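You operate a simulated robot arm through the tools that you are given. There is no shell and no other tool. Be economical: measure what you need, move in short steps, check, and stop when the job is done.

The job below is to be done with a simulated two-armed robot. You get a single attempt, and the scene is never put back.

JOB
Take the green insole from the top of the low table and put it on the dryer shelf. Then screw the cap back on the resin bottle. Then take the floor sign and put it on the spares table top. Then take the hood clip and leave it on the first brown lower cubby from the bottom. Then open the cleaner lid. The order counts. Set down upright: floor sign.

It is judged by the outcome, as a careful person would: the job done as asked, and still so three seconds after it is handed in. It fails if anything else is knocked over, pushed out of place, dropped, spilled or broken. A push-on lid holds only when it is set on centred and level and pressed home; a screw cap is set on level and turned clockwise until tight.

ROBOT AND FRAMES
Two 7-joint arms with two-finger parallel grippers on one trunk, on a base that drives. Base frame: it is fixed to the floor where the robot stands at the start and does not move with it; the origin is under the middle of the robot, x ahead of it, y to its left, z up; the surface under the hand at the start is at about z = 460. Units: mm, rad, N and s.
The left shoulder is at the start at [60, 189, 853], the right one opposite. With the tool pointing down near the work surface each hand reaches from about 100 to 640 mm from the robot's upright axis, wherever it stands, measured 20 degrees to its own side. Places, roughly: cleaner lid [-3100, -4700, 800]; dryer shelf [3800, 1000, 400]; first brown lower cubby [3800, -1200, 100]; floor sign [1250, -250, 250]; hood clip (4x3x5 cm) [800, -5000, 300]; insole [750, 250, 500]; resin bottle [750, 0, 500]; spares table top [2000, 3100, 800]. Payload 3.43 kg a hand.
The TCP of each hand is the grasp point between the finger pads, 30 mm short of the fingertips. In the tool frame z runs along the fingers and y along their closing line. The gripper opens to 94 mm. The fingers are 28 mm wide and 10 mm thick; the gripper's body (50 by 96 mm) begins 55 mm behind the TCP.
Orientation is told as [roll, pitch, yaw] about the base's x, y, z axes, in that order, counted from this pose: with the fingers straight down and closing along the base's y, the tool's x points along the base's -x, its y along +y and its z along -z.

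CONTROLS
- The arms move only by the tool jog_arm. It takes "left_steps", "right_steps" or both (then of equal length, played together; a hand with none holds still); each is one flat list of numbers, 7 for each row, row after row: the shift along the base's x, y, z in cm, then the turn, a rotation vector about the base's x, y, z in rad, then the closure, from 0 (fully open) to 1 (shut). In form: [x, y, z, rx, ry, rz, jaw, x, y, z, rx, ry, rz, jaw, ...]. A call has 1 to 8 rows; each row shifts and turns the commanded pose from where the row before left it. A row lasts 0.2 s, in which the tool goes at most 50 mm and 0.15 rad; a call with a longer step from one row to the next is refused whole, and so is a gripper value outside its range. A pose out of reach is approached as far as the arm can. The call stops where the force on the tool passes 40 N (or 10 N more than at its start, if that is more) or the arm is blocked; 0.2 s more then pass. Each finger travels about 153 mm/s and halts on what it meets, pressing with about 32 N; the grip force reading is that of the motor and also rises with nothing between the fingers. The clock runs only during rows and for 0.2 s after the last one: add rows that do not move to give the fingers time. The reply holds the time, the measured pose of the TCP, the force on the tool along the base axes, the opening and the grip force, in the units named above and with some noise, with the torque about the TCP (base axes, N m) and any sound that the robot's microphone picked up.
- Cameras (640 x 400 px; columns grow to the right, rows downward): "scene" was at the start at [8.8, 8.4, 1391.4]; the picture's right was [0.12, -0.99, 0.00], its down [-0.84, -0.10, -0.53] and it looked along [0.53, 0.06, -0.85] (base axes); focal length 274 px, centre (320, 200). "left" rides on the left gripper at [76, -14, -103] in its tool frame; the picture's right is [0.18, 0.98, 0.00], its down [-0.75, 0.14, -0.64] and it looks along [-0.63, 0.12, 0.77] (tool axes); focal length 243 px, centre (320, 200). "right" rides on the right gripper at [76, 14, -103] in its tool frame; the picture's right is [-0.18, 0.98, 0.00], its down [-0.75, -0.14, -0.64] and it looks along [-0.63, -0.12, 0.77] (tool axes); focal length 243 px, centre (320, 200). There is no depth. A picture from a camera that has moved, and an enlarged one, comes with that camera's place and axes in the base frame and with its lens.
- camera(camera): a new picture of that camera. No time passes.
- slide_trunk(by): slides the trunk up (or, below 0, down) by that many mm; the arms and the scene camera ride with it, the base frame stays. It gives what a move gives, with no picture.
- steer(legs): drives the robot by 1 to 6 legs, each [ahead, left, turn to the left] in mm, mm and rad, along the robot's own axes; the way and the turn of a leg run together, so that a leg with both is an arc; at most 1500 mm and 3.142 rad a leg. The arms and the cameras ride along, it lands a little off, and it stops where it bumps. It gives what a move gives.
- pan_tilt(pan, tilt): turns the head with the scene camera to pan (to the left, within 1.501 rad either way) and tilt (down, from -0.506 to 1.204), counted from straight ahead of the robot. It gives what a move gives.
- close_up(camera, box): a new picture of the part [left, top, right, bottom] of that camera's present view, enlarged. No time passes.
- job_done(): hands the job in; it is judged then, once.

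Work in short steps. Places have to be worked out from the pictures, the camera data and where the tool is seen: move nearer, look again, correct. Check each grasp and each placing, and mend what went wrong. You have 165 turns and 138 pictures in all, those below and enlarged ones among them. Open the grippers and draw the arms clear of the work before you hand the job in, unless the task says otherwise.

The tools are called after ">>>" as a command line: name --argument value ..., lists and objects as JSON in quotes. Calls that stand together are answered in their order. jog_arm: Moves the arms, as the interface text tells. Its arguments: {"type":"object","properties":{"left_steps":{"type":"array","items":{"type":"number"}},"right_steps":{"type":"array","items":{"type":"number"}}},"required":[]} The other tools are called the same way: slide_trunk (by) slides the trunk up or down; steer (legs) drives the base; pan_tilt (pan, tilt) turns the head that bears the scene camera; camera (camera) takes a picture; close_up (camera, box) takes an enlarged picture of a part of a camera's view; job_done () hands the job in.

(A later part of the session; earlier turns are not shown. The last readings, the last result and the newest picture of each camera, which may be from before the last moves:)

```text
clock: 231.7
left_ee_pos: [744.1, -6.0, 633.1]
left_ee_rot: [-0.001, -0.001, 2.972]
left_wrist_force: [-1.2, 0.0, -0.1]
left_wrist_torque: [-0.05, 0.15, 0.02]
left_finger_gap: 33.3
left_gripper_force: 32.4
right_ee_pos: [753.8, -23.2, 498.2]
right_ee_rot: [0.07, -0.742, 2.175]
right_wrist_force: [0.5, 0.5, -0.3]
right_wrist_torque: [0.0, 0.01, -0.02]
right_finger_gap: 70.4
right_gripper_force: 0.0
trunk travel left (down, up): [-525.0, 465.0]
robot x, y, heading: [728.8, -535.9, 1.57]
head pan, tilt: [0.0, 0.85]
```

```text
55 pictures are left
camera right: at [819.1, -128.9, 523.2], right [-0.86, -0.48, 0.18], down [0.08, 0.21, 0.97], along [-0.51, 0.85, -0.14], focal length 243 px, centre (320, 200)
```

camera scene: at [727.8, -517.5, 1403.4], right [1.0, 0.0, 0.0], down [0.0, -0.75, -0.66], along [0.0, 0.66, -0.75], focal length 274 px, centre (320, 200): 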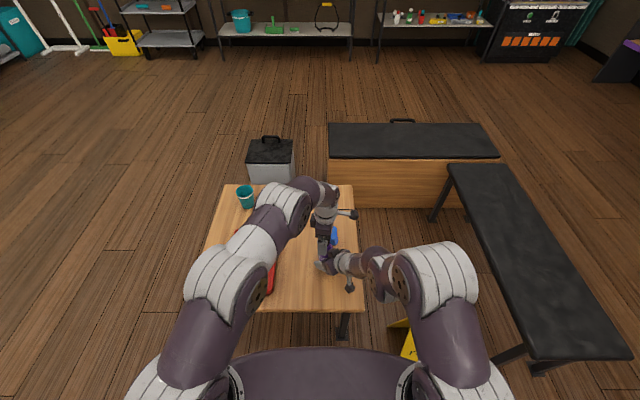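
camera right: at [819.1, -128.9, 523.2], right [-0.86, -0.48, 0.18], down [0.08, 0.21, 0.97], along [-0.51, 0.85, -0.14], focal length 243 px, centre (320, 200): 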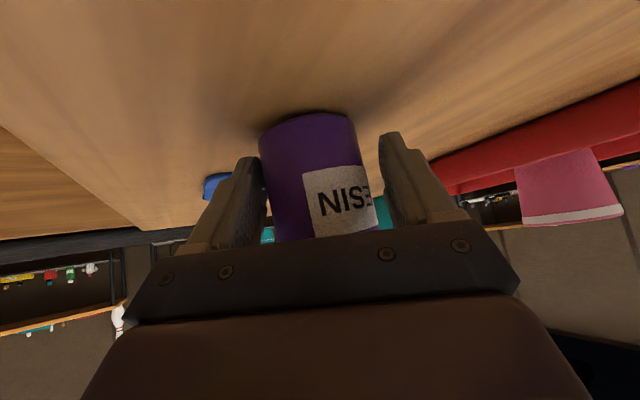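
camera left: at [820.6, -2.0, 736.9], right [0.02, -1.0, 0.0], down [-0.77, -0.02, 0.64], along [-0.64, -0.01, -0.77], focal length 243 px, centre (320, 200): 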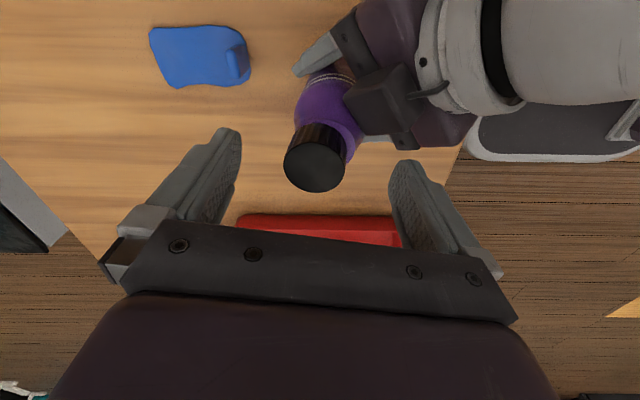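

The bottle rests on the table again (force ≈0). I close the right hand on it at the lower height.

>>> jog_arm --right_steps '[0, 0, 0, 0, 0, 0, 0.35, 0, 0, 0, 0, 0, 0, 0.6, 0, 0, 0, 0, 0, 0, 1, 0, 0, 0, 0, 0, 0, 1]'

>>> jog_arm --left_steps '[0, 0, 0, 0, 0, -0.12, 1, 0, 0, 0, 0, 0, -0.12, 1, 0, 0, 0, 0, 0, -0.12, 1, 0, 0, 0, 0, 0, -0.12, 1]'

>>> close_up --camera "left" --box '[250, 60, 390, 200]'

```text
clock: 232.7
left_ee_pos: [744.8, -5.8, 632.0]
left_ee_rot: [0.001, -0.001, 2.974]
left_wrist_force: [-3.9, -1.2, 0.9]
left_wrist_torque: [-0.41, 0.65, -0.05]
left_finger_gap: 33.1
left_gripper_force: 31.3
right_ee_pos: [753.5, -21.5, 498.6]
right_ee_rot: [0.073, -0.743, 2.174]
right_wrist_force: [3.3, 1.8, -0.7]
right_wrist_torque: [0.16, -0.3, -0.02]
right_finger_gap: 60.3
right_gripper_force: 31.9
trunk travel left (down, up): [-525.0, 465.0]
robot x, y, heading: [729.0, -536.2, 1.575]
head pan, tilt: [0.0, 0.85]
```

```text
clock: 233.7
left_ee_pos: [745.2, -5.5, 632.7]
left_ee_rot: [-0.001, -0.002, 2.492]
left_wrist_force: [5.6, 2.0, -1.2]
left_wrist_torque: [-0.1, -0.56, 0.02]
left_finger_gap: 33.3
left_gripper_force: 32.0
right_ee_pos: [752.5, -21.6, 499.0]
right_ee_rot: [0.069, -0.742, 2.175]
right_wrist_force: [-7.3, 0.0, 0.7]
right_wrist_torque: [0.28, -0.3, 0.11]
right_finger_gap: 59.6
right_gripper_force: 32.0
trunk travel left (down, up): [-525.0, 465.0]
robot x, y, heading: [724.6, -534.4, 1.574]
head pan, tilt: [0.0, 0.85]
```

```text
2.86 times, centred on (320, 130) of left
camera zoom: at [815.1, -41.5, 735.2], right [-0.45, -0.89, 0.0], down [-0.69, 0.34, 0.64], along [-0.57, 0.29, -0.77], focal length 693 px, centre (320, 400)
```

zoom: 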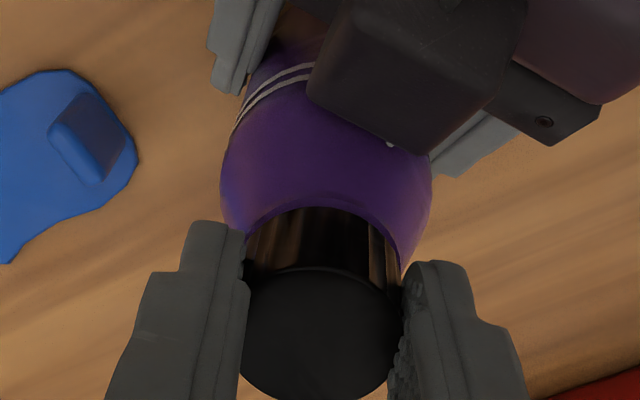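

The cap sits properly over the neck and turns. I continue clockwise.

>>> jog_arm --left_steps '[0, 0, 0, 0, 0, -0.14, 1, 0, 0, 0, 0, 0, -0.14, 1, 0, 0, 0, 0, 0, -0.14, 1, 0, 0, 0, 0, 0, -0.14, 1, 0, 0, 0, 0, 0, -0.14, 1, 0, 0, 0, 0, 0, -0.14, 1, 0, 0, 0, 0, 0, -0.14, 1, 0, 0, 0, 0, 0, -0.14, 1]'

>>> jog_arm --left_steps '[0, 0, 0, 0, 0, -0.14, 1, 0, 0, 0, 0, 0, -0.14, 1, 0, 0, 0, 0, 0, -0.14, 1, 0, 0, 0, 0, 0, -0.14, 1, 0, 0, 0, 0, 0, -0.14, 1, 0, 0, 0, 0, 0, -0.14, 1, 0, 0, 0, 0, 0, -0.14, 1, 0, 0, 0, 0, 0, -0.14, 1]'

>>> close_up --camera "left" --box '[230, 60, 410, 210]'

```text
clock: 235.4
left_ee_pos: [744.2, -6.7, 632.4]
left_ee_rot: [0.001, 0.0, 1.37]
left_wrist_force: [-5.0, 2.8, -4.8]
left_wrist_torque: [0.18, -0.09, 0.07]
left_finger_gap: 33.3
left_gripper_force: 32.6
right_ee_pos: [754.2, -20.8, 498.3]
right_ee_rot: [0.072, -0.742, 2.174]
right_wrist_force: [5.0, -3.3, 1.0]
right_wrist_torque: [0.28, 0.78, -0.08]
right_finger_gap: 59.2
right_gripper_force: 31.9
trunk travel left (down, up): [-525.0, 465.0]
robot x, y, heading: [728.4, -534.8, 1.575]
head pan, tilt: [0.0, 0.85]
```

```text
clock: 237.2
left_ee_pos: [744.0, -5.8, 633.6]
left_ee_rot: [0.001, -0.003, 0.253]
left_wrist_force: [1.9, 6.4, -7.1]
left_wrist_torque: [0.11, -0.48, 0.07]
left_finger_gap: 33.2
left_gripper_force: 31.6
right_ee_pos: [753.5, -21.0, 498.4]
right_ee_rot: [0.069, -0.741, 2.176]
right_wrist_force: [-1.9, -6.2, 4.2]
right_wrist_torque: [0.89, 0.2, 0.04]
right_finger_gap: 58.8
right_gripper_force: 31.9
trunk travel left (down, up): [-525.0, 465.0]
robot x, y, heading: [727.9, -533.4, 1.576]
head pan, tilt: [0.0, 0.85]
```

```text
2.67 times, centred on (320, 135) of left
camera zoom: at [674.9, -39.7, 735.0], right [-0.42, 0.91, 0.0], down [0.69, 0.32, 0.64], along [0.58, 0.27, -0.77], focal length 647 px, centre (320, 373)
```

zoom: 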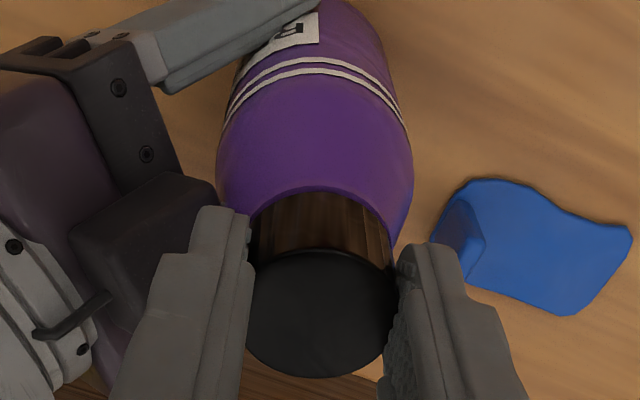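

The pull on the hand (−7 N) shows the thread drawing down. I follow down 1 mm, turn a bit more, then release and rotate back for a second turn.

>>> jog_arm --left_steps '[0, 0, -0.1, 0, 0, -0.14, 1, 0, 0, 0, 0, 0, -0.14, 1, 0, 0, 0, 0, 0, 0, 1]'

>>> jog_arm --left_steps '[0, 0, 0, 0, 0, 0, 0.4, 0, 0, 0, 0, 0, 0, 0, 0, 0, 0, 0, 0, 0.14, 0, 0, 0, 0, 0, 0, 0.14, 0, 0, 0, 0, 0, 0, 0.14, 0, 0, 0, 0, 0, 0, 0.14, 0, 0, 0, 0, 0, 0, 0.14, 0, 0, 0, 0, 0, 0, 0.14, 0]'

>>> close_up --camera "left" --box '[210, 40, 430, 220]'

```text
clock: 238.1
left_ee_pos: [744.3, -5.3, 631.4]
left_ee_rot: [0.002, -0.001, -0.028]
left_wrist_force: [2.6, 8.3, 0.9]
left_wrist_torque: [-0.02, -0.39, 0.08]
left_finger_gap: 33.3
left_gripper_force: 32.2
right_ee_pos: [754.1, -21.5, 499.4]
right_ee_rot: [0.07, -0.74, 2.175]
right_wrist_force: [-2.7, -8.0, -0.2]
right_wrist_torque: [0.96, -0.01, 0.05]
right_finger_gap: 58.6
right_gripper_force: 32.5
trunk travel left (down, up): [-525.0, 465.0]
robot x, y, heading: [727.3, -536.4, 1.578]
head pan, tilt: [0.0, 0.85]
```

```text
clock: 239.8
left_ee_pos: [744.8, -6.1, 631.3]
left_ee_rot: [-0.001, -0.001, 0.816]
left_wrist_force: [-0.3, -0.2, -0.4]
left_wrist_torque: [0.02, -0.02, -0.01]
left_finger_gap: 93.9
left_gripper_force: 0.2
right_ee_pos: [753.6, -21.0, 498.6]
right_ee_rot: [0.072, -0.741, 2.174]
right_wrist_force: [-0.1, -0.1, -0.4]
right_wrist_torque: [-0.04, -0.02, 0.01]
right_finger_gap: 59.1
right_gripper_force: 31.4
trunk travel left (down, up): [-525.0, 465.0]
robot x, y, heading: [729.2, -534.0, 1.575]
head pan, tilt: [0.0, 0.85]
```

```text
2.22 times, centred on (320, 130) of left
camera zoom: at [703.5, -72.2, 733.8], right [-0.84, 0.54, 0.0], down [0.41, 0.65, 0.64], along [0.35, 0.54, -0.77], focal length 539 px, centre (320, 356)
```

zoom: 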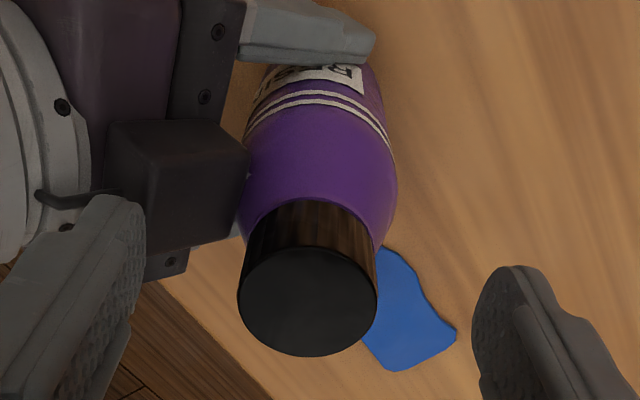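

Cap sits level and clear of the fingers. I rotate back the rest of the way and check whether the bottle itself turned, using the right camera.

>>> jog_arm --left_steps '[0, 0, 0, 0, 0, 0.14, 0, 0, 0, 0, 0, 0, 0.14, 0, 0, 0, 0, 0, 0, 0.14, 0, 0, 0, 0, 0, 0, 0.14, 0, 0, 0, 0, 0, 0, 0.14, 0, 0, 0, 0, 0, 0, 0.14, 0, 0, 0, 0, 0, 0, 0.14, 0, 0, 0, 0, 0, 0, 0.14, 0]'

>>> jog_arm --left_steps '[0, 0, 0, 0, 0, 0.14, 0, 0, 0, 0, 0, 0, 0.14, 0, 0, 0, 0, 0, 0, 0.14, 0, 0, 0, 0, 0, 0, 0.14, 0, 0, 0, 0, 0, 0, 0.14, 0, 0, 0, 0, 0, 0, 0.14, 0, 0, 0, 0, 0, 0, 0.14, 0]'

>>> camera --camera "right"

>>> close_up --camera "left" --box '[210, 40, 430, 220]'

```text
clock: 241.7
left_ee_pos: [744.3, -6.4, 633.1]
left_ee_rot: [0.001, 0.0, 1.937]
left_wrist_force: [-0.4, -0.4, 0.3]
left_wrist_torque: [-0.03, 0.01, -0.03]
left_finger_gap: 93.8
left_gripper_force: 0.1
right_ee_pos: [753.1, -22.2, 498.3]
right_ee_rot: [0.072, -0.742, 2.176]
right_wrist_force: [0.0, -0.2, -0.7]
right_wrist_torque: [-0.01, 0.01, 0.0]
right_finger_gap: 58.6
right_gripper_force: 31.9
trunk travel left (down, up): [-525.0, 465.0]
robot x, y, heading: [725.1, -538.5, 1.57]
head pan, tilt: [0.0, 0.85]
```

```text
clock: 243.2
left_ee_pos: [744.7, -5.6, 631.2]
left_ee_rot: [0.0, -0.002, 2.917]
left_wrist_force: [0.8, 0.2, -0.2]
left_wrist_torque: [0.02, 0.02, 0.0]
left_finger_gap: 93.7
left_gripper_force: 0.2
right_ee_pos: [753.8, -21.4, 499.5]
right_ee_rot: [0.071, -0.741, 2.174]
right_wrist_force: [-1.3, -0.4, -0.3]
right_wrist_torque: [-0.07, -0.03, -0.01]
right_finger_gap: 58.6
right_gripper_force: 31.5
trunk travel left (down, up): [-525.0, 465.0]
robot x, y, heading: [726.6, -535.6, 1.57]
head pan, tilt: [0.0, 0.85]
```

```text
51 pictures are left
camera right: at [819.1, -128.9, 523.0], right [-0.86, -0.48, 0.18], down [0.08, 0.21, 0.97], along [-0.51, 0.85, -0.14], focal length 243 px, centre (320, 200)
```

right: 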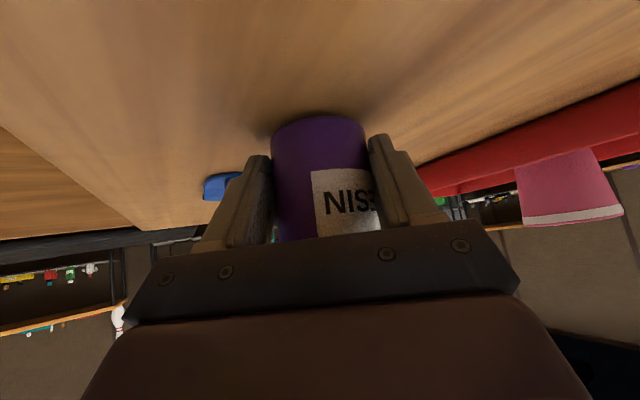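

```text
2.22 times, centred on (320, 130) of left
camera zoom: at [822.8, -9.8, 733.8], right [-0.04, -1.0, 0.0], down [-0.77, 0.03, 0.64], along [-0.64, 0.03, -0.77], focal length 539 px, centre (320, 356)
```

zoom: 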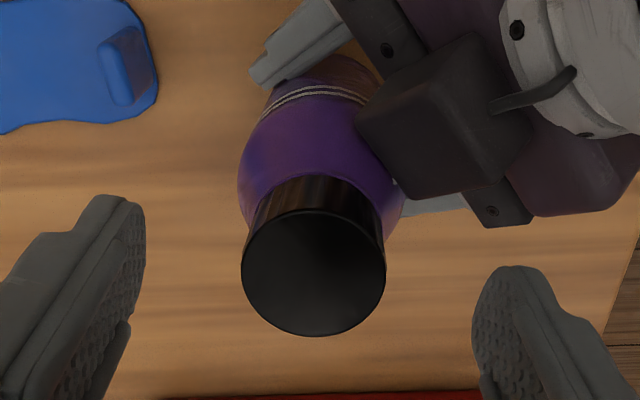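

The bottle has not turned with the cap, and the cap is lower and level. I grip again and make the second clockwise turn, following slightly downward.

>>> jog_arm --left_steps '[0.2, 0.1, -0.15, 0, 0, 0, 0, 0, 0, 0, 0, 0, 0, 0.5, 0, 0, 0, 0, 0, 0, 1, 0, 0, 0, 0, 0, 0, 1, 0, 0, 0, 0, 0, -0.14, 1, 0, 0, 0, 0, 0, -0.14, 1, 0, 0, 0, 0, 0, -0.14, 1, 0, 0, 0, 0, 0, -0.14, 1]'

>>> jog_arm --left_steps '[0, 0, 0, 0, 0, -0.14, 1, 0, 0, 0, 0, 0, -0.14, 1, 0, 0, -0.05, 0, 0, -0.14, 1, 0, 0, 0, 0, 0, -0.14, 1, 0, 0, 0, 0, 0, -0.14, 1, 0, 0, -0.05, 0, 0, -0.14, 1, 0, 0, 0, 0, 0, -0.14, 1, 0, 0, 0, 0, 0, -0.14, 1]'

>>> jog_arm --left_steps '[0, 0, 0, 0, 0, -0.14, 1, 0, 0, 0, 0, 0, -0.14, 1, 0, 0, -0.05, 0, 0, -0.14, 1, 0, 0, 0, 0, 0, -0.14, 1, 0, 0, 0, 0, 0, -0.14, 1, 0, 0, -0.05, 0, 0, -0.14, 1, 0, 0, 0, 0, 0, -0.14, 1, 0, 0, 0, 0, 0, -0.14, 1]'

```text
clock: 245.1
left_ee_pos: [747.3, -5.4, 630.3]
left_ee_rot: [0.002, -0.001, 2.352]
left_wrist_force: [-1.0, 1.2, 0.8]
left_wrist_torque: [-0.24, 0.1, 0.43]
left_finger_gap: 29.9
left_gripper_force: 32.3
right_ee_pos: [754.4, -21.0, 498.6]
right_ee_rot: [0.069, -0.741, 2.176]
right_wrist_force: [0.1, -1.8, -0.4]
right_wrist_torque: [0.39, -0.1, -0.38]
right_finger_gap: 56.3
right_gripper_force: 31.9
trunk travel left (down, up): [-525.0, 465.0]
robot x, y, heading: [722.4, -535.6, 1.575]
head pan, tilt: [0.0, 0.85]
```

```text
clock: 246.8
left_ee_pos: [746.8, -4.1, 630.0]
left_ee_rot: [0.0, -0.003, 1.232]
left_wrist_force: [10.7, 1.4, 3.4]
left_wrist_torque: [-0.01, 0.04, 0.42]
left_finger_gap: 30.7
left_gripper_force: 31.4
right_ee_pos: [753.4, -21.6, 498.5]
right_ee_rot: [0.071, -0.741, 2.175]
right_wrist_force: [-9.1, -2.1, -4.4]
right_wrist_torque: [0.15, -1.34, -0.26]
right_finger_gap: 56.6
right_gripper_force: 31.8
trunk travel left (down, up): [-525.0, 465.0]
robot x, y, heading: [726.2, -536.5, 1.576]
head pan, tilt: [0.0, 0.85]
```

```text
clock: 248.7
left_ee_pos: [746.1, -5.5, 626.6]
left_ee_rot: [0.001, -0.001, 0.111]
left_wrist_force: [-2.1, -0.6, 2.9]
left_wrist_torque: [0.26, 0.41, 0.63]
left_finger_gap: 31.3
left_gripper_force: 32.0
right_ee_pos: [753.1, -22.4, 499.0]
right_ee_rot: [0.073, -0.742, 2.173]
right_wrist_force: [2.9, -1.5, -0.6]
right_wrist_torque: [-0.33, -0.25, -0.63]
right_finger_gap: 55.6
right_gripper_force: 32.0
trunk travel left (down, up): [-525.0, 465.0]
robot x, y, heading: [729.1, -532.8, 1.576]
head pan, tilt: [0.0, 0.85]
```

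Torque has risen to 0.4–0.6 N·m – it is probably tight and something is slipping. I release the cap and look at label and cap.

>>> jog_arm --left_steps '[0, 0, 0, 0, 0, 0, 0.4, 0, 0, 0, 0, 0, 0, 0, 0, 0, 2, 0, 0, 0, 0, 0, 0, 3, 0, 0, 0, 0, -4, 0, 0, 0, 0, 0, 0]'

>>> camera --camera "right"

>>> close_up --camera "left" --box '[210, 40, 430, 220]'

>>> close_up --camera "scene" --box '[300, 190, 380, 260]'

```text
clock: 249.8
left_ee_pos: [705.8, -4.3, 677.4]
left_ee_rot: [0.001, -0.001, 0.113]
left_wrist_force: [0.2, 1.0, 0.6]
left_wrist_torque: [0.01, -0.02, 0.02]
left_finger_gap: 94.0
left_gripper_force: 0.0
right_ee_pos: [752.9, -21.8, 498.5]
right_ee_rot: [0.07, -0.742, 2.175]
right_wrist_force: [-0.5, -0.6, 0.6]
right_wrist_torque: [-0.05, -0.03, -0.02]
right_finger_gap: 55.6
right_gripper_force: 32.5
trunk travel left (down, up): [-525.0, 465.0]
robot x, y, heading: [727.4, -534.4, 1.575]
head pan, tilt: [0.0, 0.85]
```

```text
49 pictures are left
camera right: at [818.8, -128.8, 523.2], right [-0.86, -0.48, 0.17], down [0.08, 0.21, 0.97], along [-0.51, 0.85, -0.14], focal length 243 px, centre (320, 200)
```

right: 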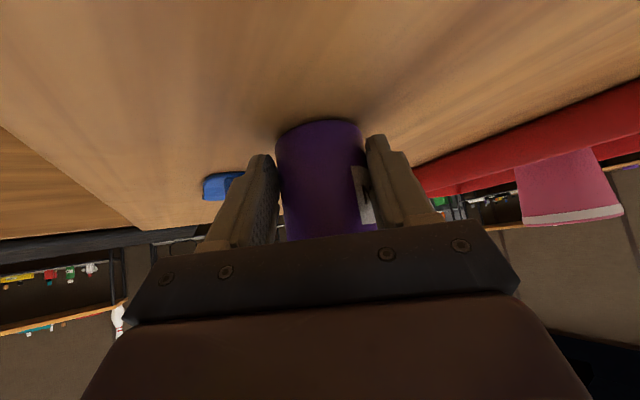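

```text
2.22 times, centred on (320, 130) of left
camera zoom: at [632.4, -28.5, 779.6], right [-0.29, 0.96, 0.0], down [0.73, 0.23, 0.64], along [0.61, 0.19, -0.77], focal length 539 px, centre (320, 356)
```

zoom: 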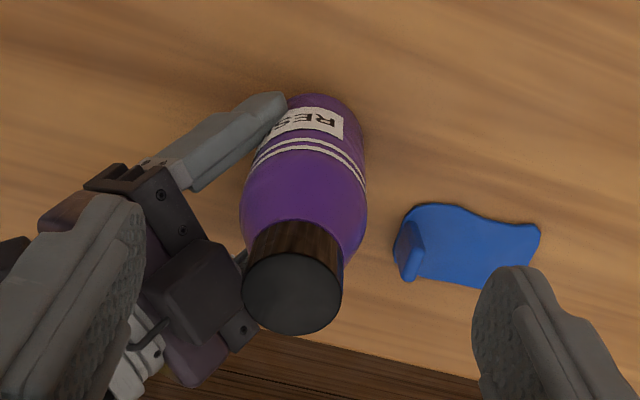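

```text
5.71 times, centred on (340, 225) of scene
camera zoom: at [726.7, -517.2, 1403.4], right [1.0, 0.0, 0.0], down [0.0, -0.75, -0.66], along [0.0, 0.66, -0.75], focal length 1565 px, centre (206, 57)
```

zoom: 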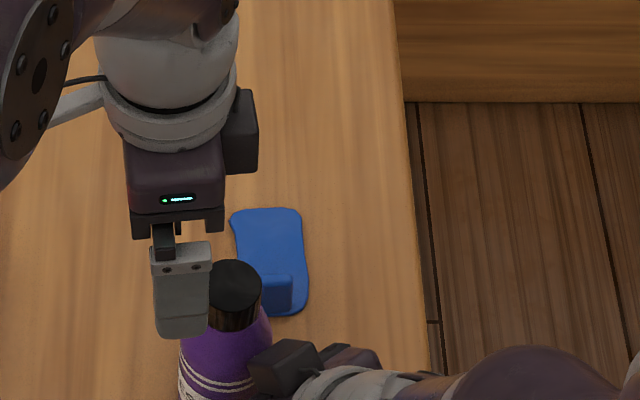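

The label turned along with the cap, so the cap is tight and level. I open the right hand, back it out, and withdraw both hands.

>>> jog_arm --left_steps '[-2, 0, 4, 0, 0, 0.14, 0, -2, 0, 4, 0, 0, 0.14, 0, -4, 0, 0, 0, 0, 0.14, 0, -4, 0, 0, 0, 0, 0.14, 0, -3, 0, 0, 0, 0, 0.14, 0, -3, 0, 0, 0, 0, 0.14, 0]' --right_steps '[0, 0, 0, 0, 0, 0, 0.7, 0, 0, 0, 0, 0, 0, 0.3, 0, 0, 0, 0, 0, 0, 0, 1.7, -2.5, 0, 0, 0, 0, 0, 2.2, -3.3, 0, 0, 0, 0, 0, 2.2, -3.3, 0, 0, 0, 0, 0]'

>>> jog_arm --left_steps '[0, 0, 0, 0, 0, 0.14, 0, 0, 0, 0, 0, 0, 0.14, 0, 0, 0, 0, 0, 0, 0.14, 0, 0, 0, 0, 0, 0, 0.14, 0, 0, 0, 0, 0, 0, 0.06, 0, 0, 0, 0, 0, 0, 0, 0]' --right_steps '[1.7, -2.5, 0, 0, 0, 0, 0, 0, 0, 2.5, 0, 0, 0, 0, 0, 0, 4, 0, 0, 0, 0, 0, 0, 4, 0, 0, 0, 0, 0, 0, 4, 0, 0, 0, 0, 0, 0, 4, 0, 0, 0, 0]'

>>> camera --camera "scene"

```text
clock: 251.1
left_ee_pos: [548.0, -5.5, 760.6]
left_ee_rot: [0.0, -0.004, 0.844]
left_wrist_force: [-0.9, -0.2, -1.0]
left_wrist_torque: [-0.02, 0.02, -0.02]
left_finger_gap: 94.1
left_gripper_force: 0.0
right_ee_pos: [788.1, -56.4, 493.2]
right_ee_rot: [0.056, -0.778, 2.2]
right_wrist_force: [-5.6, -12.5, 16.5]
right_wrist_torque: [0.22, -0.28, -0.2]
right_finger_gap: 86.5
right_gripper_force: 0.0
right hand out of reach, approached as far as the arm can: row 5, 6
trunk travel left (down, up): [-525.0, 465.0]
robot x, y, heading: [725.7, -538.5, 1.577]
head pan, tilt: [0.0, 0.85]
stopped in row 6 (right hand): the force on the tool passed its limit at 56 N (the readings are from after the stop); the commanded pose is now the measured one
```

```text
clock: 252.5
left_ee_pos: [548.0, -6.1, 758.6]
left_ee_rot: [0.0, -0.002, 1.465]
left_wrist_force: [-0.3, 0.4, 0.7]
left_wrist_torque: [0.01, -0.01, -0.01]
left_finger_gap: 93.9
left_gripper_force: 0.0
right_ee_pos: [806.7, -81.9, 678.2]
right_ee_rot: [0.059, -0.775, 2.195]
right_wrist_force: [0.4, 0.6, -0.7]
right_wrist_torque: [-0.01, -0.03, 0.0]
right_finger_gap: 94.0
right_gripper_force: 0.1
trunk travel left (down, up): [-525.0, 465.0]
robot x, y, heading: [729.5, -531.9, 1.578]
head pan, tilt: [0.0, 0.85]
```

```text
46 pictures are left
camera scene: at [727.3, -518.2, 1403.4], right [1.0, 0.01, 0.0], down [0.0, -0.75, -0.66], along [0.0, 0.66, -0.75], focal length 274 px, centre (320, 200)
```

scene: 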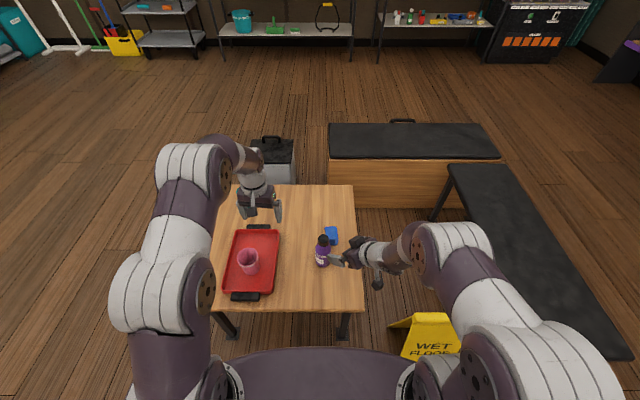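

The capped bottle stands upright and nothing else moved. Next the floor sign: I back off, strafe right in front of it and look.

>>> steer --legs '[[-230, 0, 0], [0, -400, 0]]'

>>> pan_tilt --pan 0.0 --tilt 0.95

>>> camera --camera "scene"

>>> camera --camera "left"

```text
clock: 256.4
left_ee_pos: [953.4, -235.5, 757.7]
left_ee_rot: [0.001, -0.001, 1.455]
left_wrist_force: [-0.3, 0.5, -0.1]
left_wrist_torque: [0.02, 0.01, -0.04]
left_finger_gap: 93.9
left_gripper_force: 0.1
right_ee_pos: [1208.4, -315.4, 676.7]
right_ee_rot: [0.06, -0.777, 2.183]
right_wrist_force: [0.3, 0.0, -0.7]
right_wrist_torque: [-0.01, 0.0, 0.0]
right_finger_gap: 94.2
right_gripper_force: 0.1
trunk travel left (down, up): [-525.0, 465.0]
robot x, y, heading: [1124.5, -770.4, 1.563]
head pan, tilt: [0.0, 0.85]
```

```text
clock: 257.0
left_ee_pos: [952.0, -234.0, 759.2]
left_ee_rot: [0.0, -0.002, 1.453]
left_wrist_force: [-0.6, 0.1, -0.7]
left_wrist_torque: [0.0, 0.05, 0.01]
left_finger_gap: 93.7
left_gripper_force: 0.1
right_ee_pos: [1210.1, -314.1, 677.7]
right_ee_rot: [0.057, -0.776, 2.185]
right_wrist_force: [0.0, 0.7, 1.6]
right_wrist_torque: [0.01, -0.01, -0.02]
right_finger_gap: 94.4
right_gripper_force: 0.1
trunk travel left (down, up): [-525.0, 465.0]
robot x, y, heading: [1127.4, -767.6, 1.562]
head pan, tilt: [0.0, 0.949]
```

```text
45 pictures are left
camera scene: at [1124.9, -755.0, 1395.9], right [1.0, -0.01, 0.0], down [-0.01, -0.81, -0.58], along [0.0, 0.58, -0.81], focal length 274 px, centre (320, 200)
```

scene: 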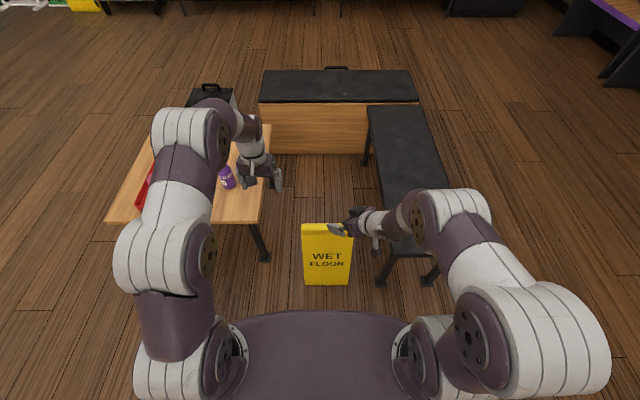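

```text
44 pictures are left
camera left: at [958.4, -313.0, 860.9], right [-1.0, -0.07, 0.0], down [-0.05, 0.76, 0.64], along [-0.04, 0.64, -0.77], focal length 243 px, centre (320, 200)
```

left: 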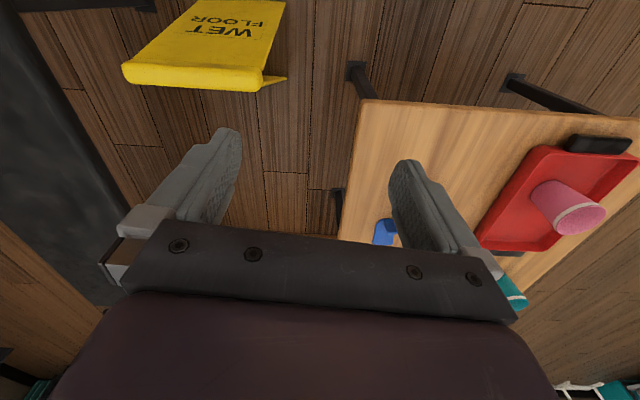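

The sign's ridge runs along x from ≈1030 to 1233 at y≈−210, z≈475. I zoom on its top to see its thickness.

>>> close_up --camera "left" --box '[100, 0, 300, 110]'

>>> close_up --camera "scene" --box '[280, 200, 380, 300]'

```text
3.20 times, centred on (200, 55) of left
camera zoom: at [958.4, -313.0, 860.9], right [-1.0, -0.07, 0.0], down [-0.05, 0.76, 0.64], along [-0.04, 0.64, -0.77], focal length 776 px, centre (704, 664)
```

zoom: 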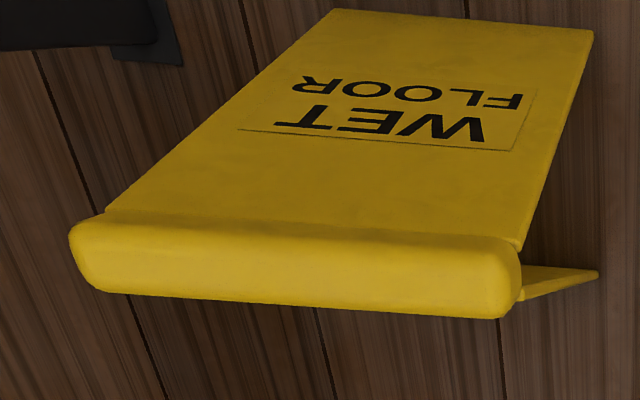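

```text
4.00 times, centred on (330, 250) of scene
camera zoom: at [1124.9, -755.0, 1395.9], right [1.0, -0.01, 0.0], down [-0.01, -0.81, -0.58], along [0.0, 0.58, -0.81], focal length 1096 px, centre (280, 0)
```

zoom: 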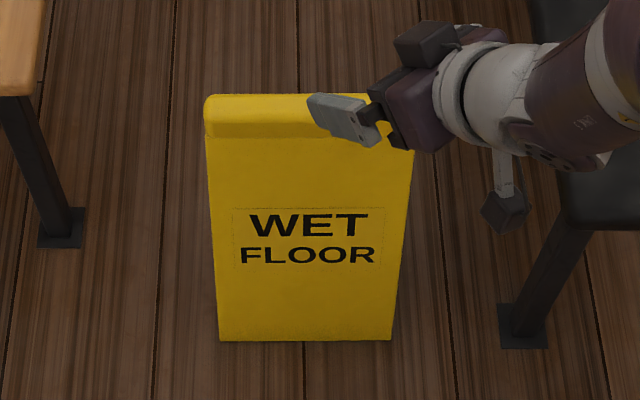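

The ridge is a bar about 33 mm thick, centred near y≈−212. I move the right hand aside and upright it while the left hand goes over the bar with the closing line along y.

>>> jog_arm --left_steps '[0, 0, 0, 0, 0, -0.145, 0, 0, 0, 0, 0, 0, -0.145, 0, 1, 0, -1, 0, 0, -0.145, 0, 2, 0, -1, 0, 0, -0.145, 0, 2, 0, -1, 0, 0, -0.145, 0, 2, 0, -1, 0, 0, -0.145, 0, 2, 0, -1, 0, 0, -0.145, 0, 2, 0, -1, 0, 0, -0.145, 0]' --right_steps '[2, -1, 2, -0.1057, -0.0747, 0, 0, 2, -1, 2, -0.1057, -0.0747, 0, 0, 2, -1, 2, -0.1057, -0.0747, 0, 0, 2, -1, 1, -0.1057, -0.0747, 0, 0, 2, 0, 1, -0.1057, -0.0747, 0, 0, 1, 0, 1, -0.1057, -0.0747, 0, 0, 0, 0, 0, 0, 0, -0.15, 0, 0, 0, 0, 0, 0, -0.15, 0]'

>>> jog_arm --left_steps '[2, 0.5, -2, 0, 0, -0.145, 0, 2, 0.5, -2, 0, 0, -0.145, 0, 2, 0.5, -1, 0, 0, 0, 0]' --right_steps '[0, 0, 0, 0, 0, -0.15, 0, 0, 0, 0, 0, 0, -0.15, 0, 0, 0, 0, 0, 0, 0, 0]'

>>> camera --camera "left"

>>> camera --camera "scene"

```text
clock: 258.8
left_ee_pos: [1061.8, -232.6, 699.8]
left_ee_rot: [0.0, -0.002, 0.292]
left_wrist_force: [0.6, 0.8, -0.6]
left_wrist_torque: [-0.01, 0.01, 0.04]
left_finger_gap: 94.2
left_gripper_force: 0.0
right_ee_pos: [1319.4, -354.8, 767.7]
right_ee_rot: [0.059, 0.002, 1.884]
right_wrist_force: [0.0, -0.3, 0.4]
right_wrist_torque: [0.01, -0.03, 0.0]
right_finger_gap: 94.1
right_gripper_force: 0.0
trunk travel left (down, up): [-525.0, 465.0]
robot x, y, heading: [1125.9, -769.3, 1.566]
head pan, tilt: [0.0, 0.949]
```

```text
clock: 259.6
left_ee_pos: [1122.9, -219.9, 648.1]
left_ee_rot: [-0.002, 0.0, 0.0]
left_wrist_force: [-0.2, -0.1, 0.3]
left_wrist_torque: [0.01, -0.04, 0.0]
left_finger_gap: 94.1
left_gripper_force: 0.0
right_ee_pos: [1319.0, -354.8, 767.5]
right_ee_rot: [0.057, 0.003, 1.585]
right_wrist_force: [-0.2, -0.3, -0.6]
right_wrist_torque: [0.0, -0.02, 0.03]
right_finger_gap: 93.9
right_gripper_force: 0.0
trunk travel left (down, up): [-525.0, 465.0]
robot x, y, heading: [1127.3, -770.5, 1.558]
head pan, tilt: [0.0, 0.949]
```

```text
41 pictures are left
camera left: at [1047.7, -234.4, 750.5], right [-0.19, 0.98, 0.0], down [0.75, 0.14, 0.64], along [0.63, 0.12, -0.77], focal length 243 px, centre (320, 200)
```

left: 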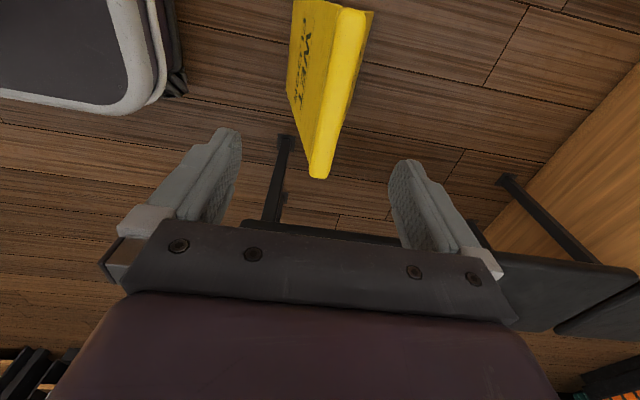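

```text
40 pictures are left
camera scene: at [1125.6, -754.7, 1395.9], right [1.0, -0.01, 0.0], down [-0.01, -0.81, -0.58], along [0.0, 0.58, -0.81], focal length 274 px, centre (320, 200)
```

scene: 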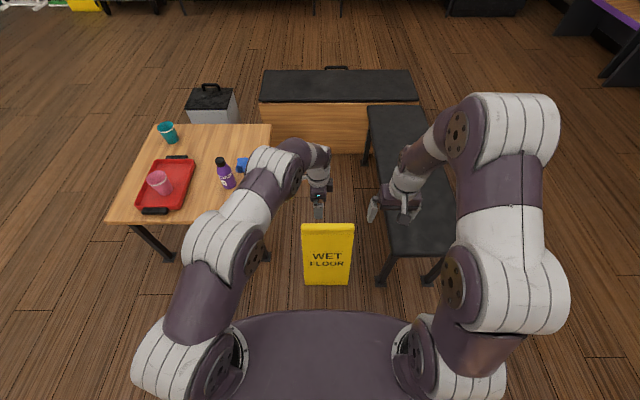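

The bar is centred at y≈−202 with its middle near x≈1135. I centre over it and descend to TCP z≈462.

>>> jog_arm --left_steps '[0.8, 1.8, -2.5, 0, 0, 0, 0, 0, 0, -3.5, 0, 0, 0, 0, 0, 0, -3.5, 0, 0, 0, 0, 0, 0, -3.5, 0, 0, 0, 0, 0, 0, -3, 0, 0, 0, 0]'

>>> camera --camera "left"

```text
clock: 260.8
left_ee_pos: [1125.9, -205.9, 490.5]
left_ee_rot: [0.002, -0.001, 0.004]
left_wrist_force: [0.4, 0.5, -0.1]
left_wrist_torque: [-0.01, 0.01, -0.03]
left_finger_gap: 94.1
left_gripper_force: 0.0
left hand out of reach, approached as far as the arm can: row 5
right_ee_pos: [1319.0, -355.7, 768.5]
right_ee_rot: [0.057, 0.002, 1.586]
right_wrist_force: [0.1, 0.4, -0.5]
right_wrist_torque: [-0.01, -0.01, 0.02]
right_finger_gap: 94.0
right_gripper_force: 0.1
trunk travel left (down, up): [-525.0, 465.0]
robot x, y, heading: [1127.1, -770.0, 1.563]
head pan, tilt: [0.0, 0.949]
```

```text
39 pictures are left
camera left: at [1051.2, -221.1, 594.2], right [-0.19, 0.98, 0.0], down [0.75, 0.14, 0.64], along [0.63, 0.12, -0.77], focal length 243 px, centre (320, 200)
```

left: 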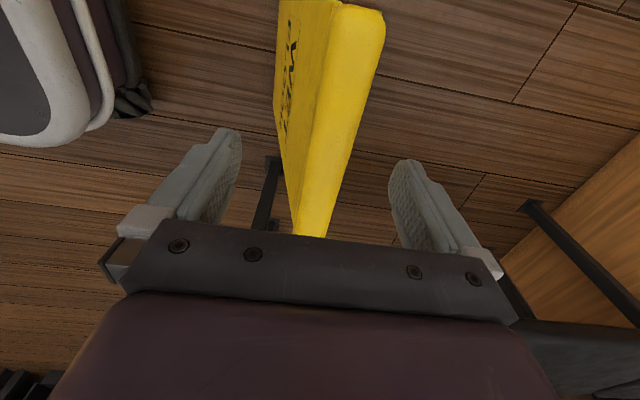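

The bar is centred between the fingers. The arm's lower reach is hit, so I lower the trunk 40 mm and then close.

>>> slide_trunk --by -40

>>> jog_arm --left_steps '[0, 0, 0, 0, 0, 0, 0.4, 0, 0, 0, 0, 0, 0, 0.8, 0, 0, 0, 0, 0, 0, 1, 0, 0, 0, 0, 0, 0, 1]'

>>> camera --camera "left"

```text
clock: 261.7
left_ee_pos: [1126.9, -206.5, 453.0]
left_ee_rot: [0.0, -0.003, 0.003]
left_wrist_force: [-0.6, -0.2, 0.3]
left_wrist_torque: [-0.01, 0.01, 0.01]
left_finger_gap: 94.1
left_gripper_force: 0.0
right_ee_pos: [1318.5, -355.5, 728.5]
right_ee_rot: [0.057, 0.003, 1.585]
right_wrist_force: [0.4, -0.1, -0.2]
right_wrist_torque: [0.01, -0.03, 0.0]
right_finger_gap: 93.9
right_gripper_force: 0.1
trunk travel left (down, up): [-485.0, 505.0]
robot x, y, heading: [1128.0, -765.4, 1.564]
head pan, tilt: [0.0, 0.949]
```

```text
clock: 262.7
left_ee_pos: [1126.9, -206.6, 452.2]
left_ee_rot: [0.001, -0.001, 0.004]
left_wrist_force: [-0.4, 2.6, 3.7]
left_wrist_torque: [0.64, -0.01, -0.08]
left_finger_gap: 33.3
left_gripper_force: 31.6
right_ee_pos: [1318.6, -356.0, 728.2]
right_ee_rot: [0.059, 0.003, 1.584]
right_wrist_force: [-0.5, -0.4, 0.3]
right_wrist_torque: [-0.02, -0.01, 0.04]
right_finger_gap: 93.9
right_gripper_force: 0.1
trunk travel left (down, up): [-485.0, 505.0]
robot x, y, heading: [1126.4, -762.0, 1.565]
head pan, tilt: [0.0, 0.949]
```

```text
38 pictures are left
camera left: at [1051.3, -221.0, 554.8], right [-0.19, 0.98, 0.0], down [0.75, 0.14, 0.64], along [0.63, 0.12, -0.77], focal length 243 px, centre (320, 200)
```

left: 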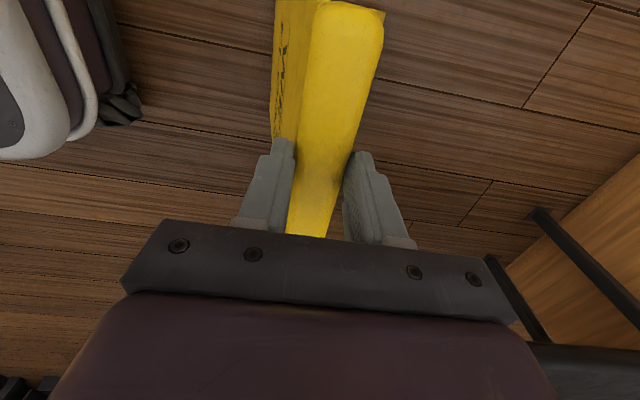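

The bar is gripped (33 mm). I lift with the trunk by 100 mm and check.

>>> slide_trunk --by 100

>>> camera --camera "scene"

```text
clock: 264.0
left_ee_pos: [1126.9, -205.6, 551.3]
left_ee_rot: [-0.003, -0.002, 0.004]
left_wrist_force: [0.0, 0.1, -5.3]
left_wrist_torque: [0.02, 0.18, 0.01]
left_finger_gap: 33.6
left_gripper_force: 31.8
right_ee_pos: [1319.4, -354.1, 827.0]
right_ee_rot: [0.058, 0.002, 1.585]
right_wrist_force: [-0.3, -0.1, -0.2]
right_wrist_torque: [-0.01, 0.02, -0.01]
right_finger_gap: 94.0
right_gripper_force: 0.1
trunk travel left (down, up): [-585.0, 405.0]
robot x, y, heading: [1127.3, -767.7, 1.564]
head pan, tilt: [0.0, 0.949]
```

```text
37 pictures are left
camera scene: at [1125.2, -754.0, 1455.8], right [1.0, -0.01, 0.0], down [-0.01, -0.81, -0.58], along [0.0, 0.58, -0.81], focal length 274 px, centre (320, 200)
```

scene: 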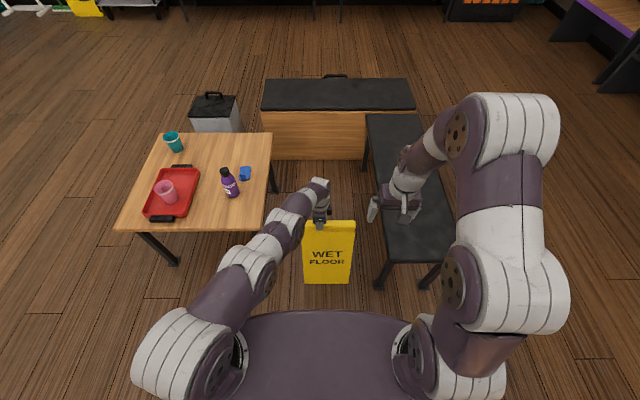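

The sign is lifted (≈0.5 kg) and hangs straight. I raise the trunk fully, back up, and drive around the bench towards the spares table.

>>> slide_trunk --by 400

>>> steer --legs '[[-350, 0, 0], [0, -1050, 0], [1100, 0, 0], [1100, 0, 0], [900, 0, 0]]'

>>> pan_tilt --pan 0.0 --tilt 0.6

>>> camera --camera "scene"

```text
clock: 267.8
left_ee_pos: [1126.5, -205.2, 950.7]
left_ee_rot: [0.0, -0.001, 0.003]
left_wrist_force: [-0.7, -0.7, -5.9]
left_wrist_torque: [-0.01, 0.24, 0.0]
left_finger_gap: 33.9
left_gripper_force: 32.3
right_ee_pos: [1319.7, -355.0, 1227.2]
right_ee_rot: [0.058, 0.002, 1.586]
right_wrist_force: [-0.5, -0.1, 0.4]
right_wrist_torque: [0.01, 0.02, 0.01]
right_finger_gap: 93.9
right_gripper_force: 0.0
trunk travel left (down, up): [-985.0, 5.0]
robot x, y, heading: [1125.0, -765.2, 1.561]
head pan, tilt: [0.0, 0.949]
```

```text
clock: 289.9
left_ee_pos: [2293.3, 2493.8, 951.9]
left_ee_rot: [-0.001, -0.002, -0.029]
left_wrist_force: [-1.0, 0.1, -5.3]
left_wrist_torque: [0.0, 0.16, 0.0]
left_finger_gap: 33.8
left_gripper_force: 31.8
right_ee_pos: [2480.1, 2339.4, 1227.5]
right_ee_rot: [0.057, 0.0, 1.554]
right_wrist_force: [-0.5, -1.2, 0.1]
right_wrist_torque: [0.02, 0.03, -0.02]
right_finger_gap: 93.9
right_gripper_force: 0.1
trunk travel left (down, up): [-985.0, 5.0]
robot x, y, heading: [2276.2, 1930.7, 1.532]
head pan, tilt: [0.0, 0.949]
```

```text
clock: 290.7
left_ee_pos: [2291.9, 2494.1, 950.5]
left_ee_rot: [-0.004, -0.003, -0.028]
left_wrist_force: [-0.3, -0.2, -6.5]
left_wrist_torque: [0.03, 0.17, 0.02]
left_finger_gap: 33.7
left_gripper_force: 32.3
right_ee_pos: [2480.6, 2338.9, 1228.4]
right_ee_rot: [0.057, 0.001, 1.554]
right_wrist_force: [0.4, 0.6, 1.1]
right_wrist_torque: [0.01, 0.01, -0.01]
right_finger_gap: 94.0
right_gripper_force: 0.1
trunk travel left (down, up): [-985.0, 5.0]
robot x, y, heading: [2276.2, 1932.6, 1.535]
head pan, tilt: [0.0, 0.6]
```

```text
36 pictures are left
camera scene: at [2275.4, 1962.1, 1884.2], right [1.0, -0.04, 0.0], down [-0.02, -0.57, -0.82], along [0.03, 0.82, -0.57], focal length 274 px, centre (320, 200)
```

scene: 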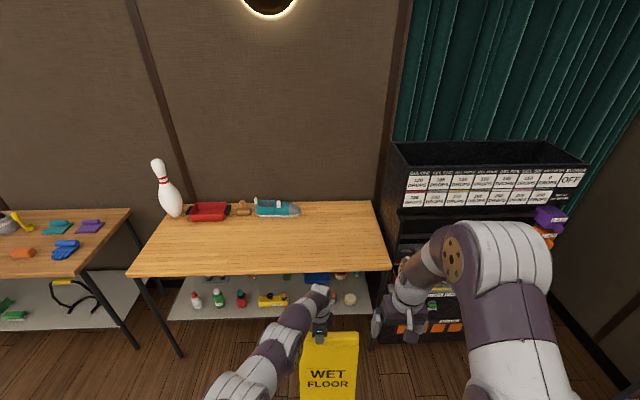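

The spares table spans y≈2900–3500, with a free area in front right of centre. I raise the sign so its feet clear the top.

>>> jog_arm --left_steps '[0, 0, 3, 0, 0, 0, 1, 0, 0, 4.2, 0, 0, 0, 1, 0, 0, 4.5, 0, 0, 0, 1, 0, 0, 4.5, 0, 0, 0, 1, 0, 0, 4.5, 0, 0, 0, 1, 0, 0, 4.5, 0, 0, 0, 1, 0, 0, 4.5, 0, 0, 0, 1, 0, 0, 4, 0, 0, 0, 1]'

>>> camera --camera "scene"

```text
clock: 292.5
left_ee_pos: [2280.8, 2459.7, 1268.6]
left_ee_rot: [0.001, -0.002, -0.028]
left_wrist_force: [-0.2, -0.4, -5.7]
left_wrist_torque: [-0.01, 0.18, 0.0]
left_finger_gap: 33.7
left_gripper_force: 31.6
left hand out of reach, approached as far as the arm can: row 7, 8
right_ee_pos: [2479.7, 2337.6, 1228.3]
right_ee_rot: [0.058, 0.001, 1.555]
right_wrist_force: [0.0, 0.4, -0.2]
right_wrist_torque: [0.01, -0.03, -0.01]
right_finger_gap: 93.6
right_gripper_force: 0.1
trunk travel left (down, up): [-985.0, 5.0]
robot x, y, heading: [2270.6, 1929.9, 1.532]
head pan, tilt: [0.0, 0.6]
```

```text
35 pictures are left
camera scene: at [2274.6, 1958.6, 1884.3], right [1.0, -0.04, 0.0], down [-0.02, -0.56, -0.83], along [0.03, 0.83, -0.56], focal length 274 px, centre (320, 200)
```

scene: 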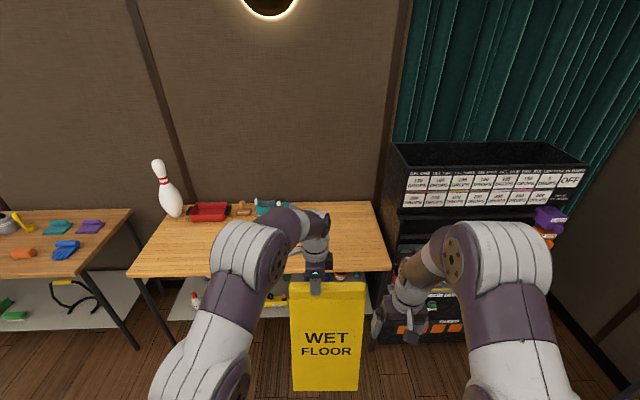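

The hand is at its upper reach; pulling it in toward the body will allow more height.

>>> jog_arm --left_steps '[0, -3.5, 0.5, 0, 0, 0, 1, 0, -3.5, 2, 0, 0, 0, 1, 0, -3, 2, 0, 0, 0, 1, 0, 0, 2, 0, 0, 0, 1]'

>>> camera --camera "left"

```text
clock: 293.5
left_ee_pos: [2280.0, 2363.4, 1333.0]
left_ee_rot: [-0.001, -0.002, -0.026]
left_wrist_force: [-0.8, 7.5, -11.4]
left_wrist_torque: [0.3, 0.77, 1.15]
left_finger_gap: 36.2
left_gripper_force: 31.7
right_ee_pos: [2479.7, 2339.5, 1227.6]
right_ee_rot: [0.057, 0.002, 1.556]
right_wrist_force: [0.5, -8.2, 5.0]
right_wrist_torque: [0.63, 0.31, 0.49]
right_finger_gap: 93.9
right_gripper_force: 0.0
trunk travel left (down, up): [-985.0, 5.0]
robot x, y, heading: [2273.8, 1930.9, 1.531]
head pan, tilt: [0.0, 0.6]
```

```text
34 pictures are left
camera left: at [2204.7, 2350.5, 1435.2], right [-0.16, 0.99, 0.0], down [0.76, 0.12, 0.64], along [0.63, 0.1, -0.77], focal length 243 px, centre (320, 200)
```

left: 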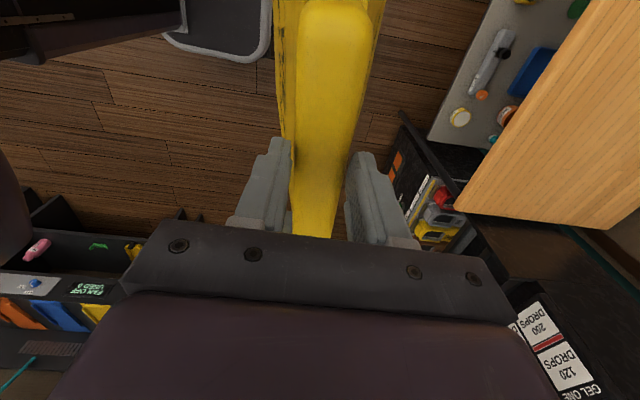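

The sign's edge is touching the right hand. I move the right hand away to the right and back.

>>> jog_arm --right_steps '[3, 0, 0, 0, 0, 0, 0.6, 4, -2, 0, 0, 0, 0, 0.6, 4, -3, 0, 0, 0, 0, 0.6, 3, -4, 0, 0, 0, 0, 0.6, 0, -3, 0, 0, 0, 0, 0.6]'

>>> camera --camera "left"

>>> camera --camera "scene"

```text
clock: 294.7
left_ee_pos: [2279.8, 2361.5, 1333.3]
left_ee_rot: [0.0, -0.002, -0.028]
left_wrist_force: [-0.4, 0.1, -5.2]
left_wrist_torque: [-0.04, 0.06, 0.02]
left_finger_gap: 33.6
left_gripper_force: 32.0
right_ee_pos: [2619.5, 2218.2, 1229.5]
right_ee_rot: [0.058, -0.001, 1.554]
right_wrist_force: [0.0, 0.2, 0.5]
right_wrist_torque: [0.0, 0.0, 0.0]
right_finger_gap: 37.6
right_gripper_force: 0.0
trunk travel left (down, up): [-985.0, 5.0]
robot x, y, heading: [2274.1, 1931.9, 1.534]
head pan, tilt: [0.0, 0.6]
```

```text
33 pictures are left
camera left: at [2204.4, 2349.0, 1435.9], right [-0.16, 0.99, 0.0], down [0.76, 0.12, 0.64], along [0.64, 0.1, -0.77], focal length 243 px, centre (320, 200)
```

left: 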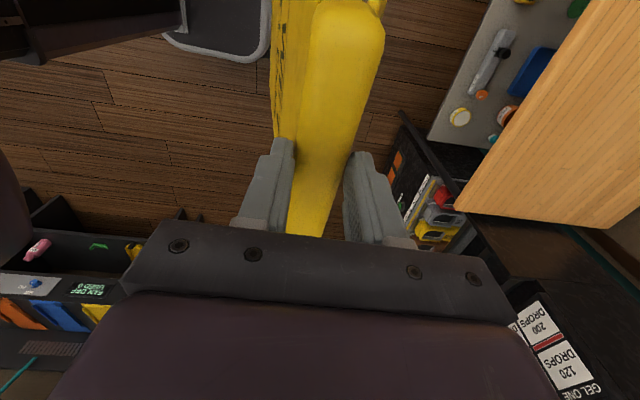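

```text
32 pictures are left
camera scene: at [2274.8, 1959.9, 1884.3], right [1.0, -0.04, 0.0], down [-0.02, -0.56, -0.83], along [0.03, 0.82, -0.56], focal length 274 px, centre (320, 200)
```

scene: 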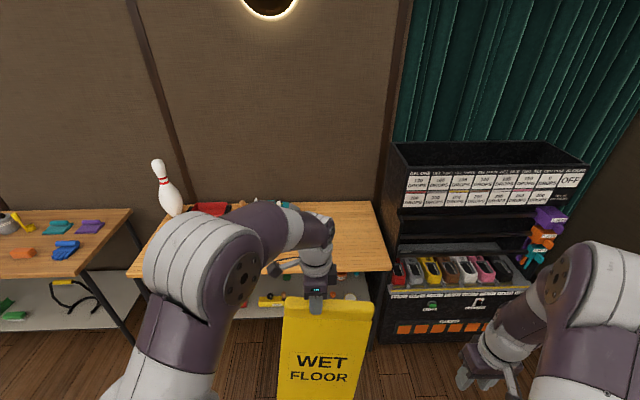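

Triangulating the table corner gives top z≈828 and front edge y≈2878; the sign's feet are ≈50 mm above. I drive in 620 mm.

>>> steer --legs '[[620, 0, 0.036]]'

>>> camera --camera "scene"

>>> camera --camera "left"

```text
clock: 298.1
left_ee_pos: [2272.6, 2975.9, 1334.1]
left_ee_rot: [0.0, 0.0, 0.016]
left_wrist_force: [0.0, -0.6, -6.1]
left_wrist_torque: [-0.02, 0.07, 0.0]
left_finger_gap: 33.8
left_gripper_force: 31.0
right_ee_pos: [2616.0, 2845.6, 1229.6]
right_ee_rot: [0.058, 0.001, 1.6]
right_wrist_force: [0.8, 0.0, 0.8]
right_wrist_torque: [0.0, -0.01, 0.0]
right_finger_gap: 37.5
right_gripper_force: 0.0
trunk travel left (down, up): [-985.0, 5.0]
robot x, y, heading: [2280.9, 2544.3, 1.579]
head pan, tilt: [0.0, 0.6]
```

```text
31 pictures are left
camera scene: at [2283.3, 2573.2, 1884.3], right [1.0, 0.01, 0.0], down [0.0, -0.56, -0.83], along [-0.01, 0.83, -0.56], focal length 274 px, centre (320, 200)
```

scene: 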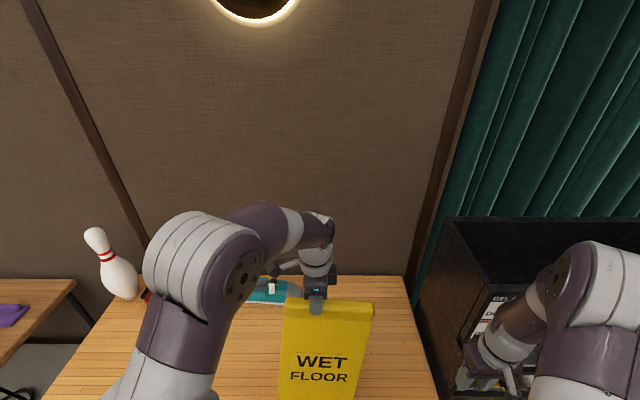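

```text
30 pictures are left
camera left: at [2196.0, 2959.0, 1436.1], right [-0.2, 0.98, 0.0], down [0.75, 0.15, 0.64], along [0.63, 0.13, -0.77], focal length 243 px, centre (320, 200)
```

left: 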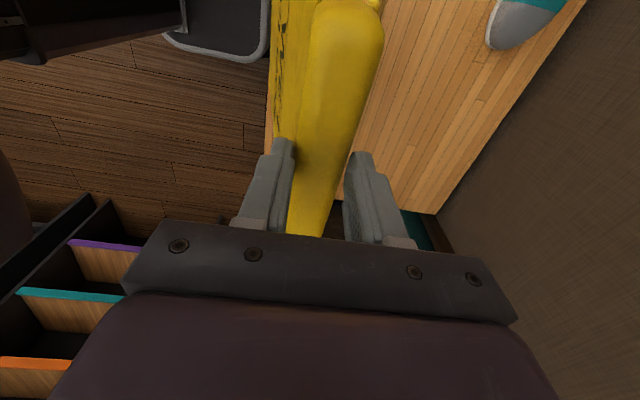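

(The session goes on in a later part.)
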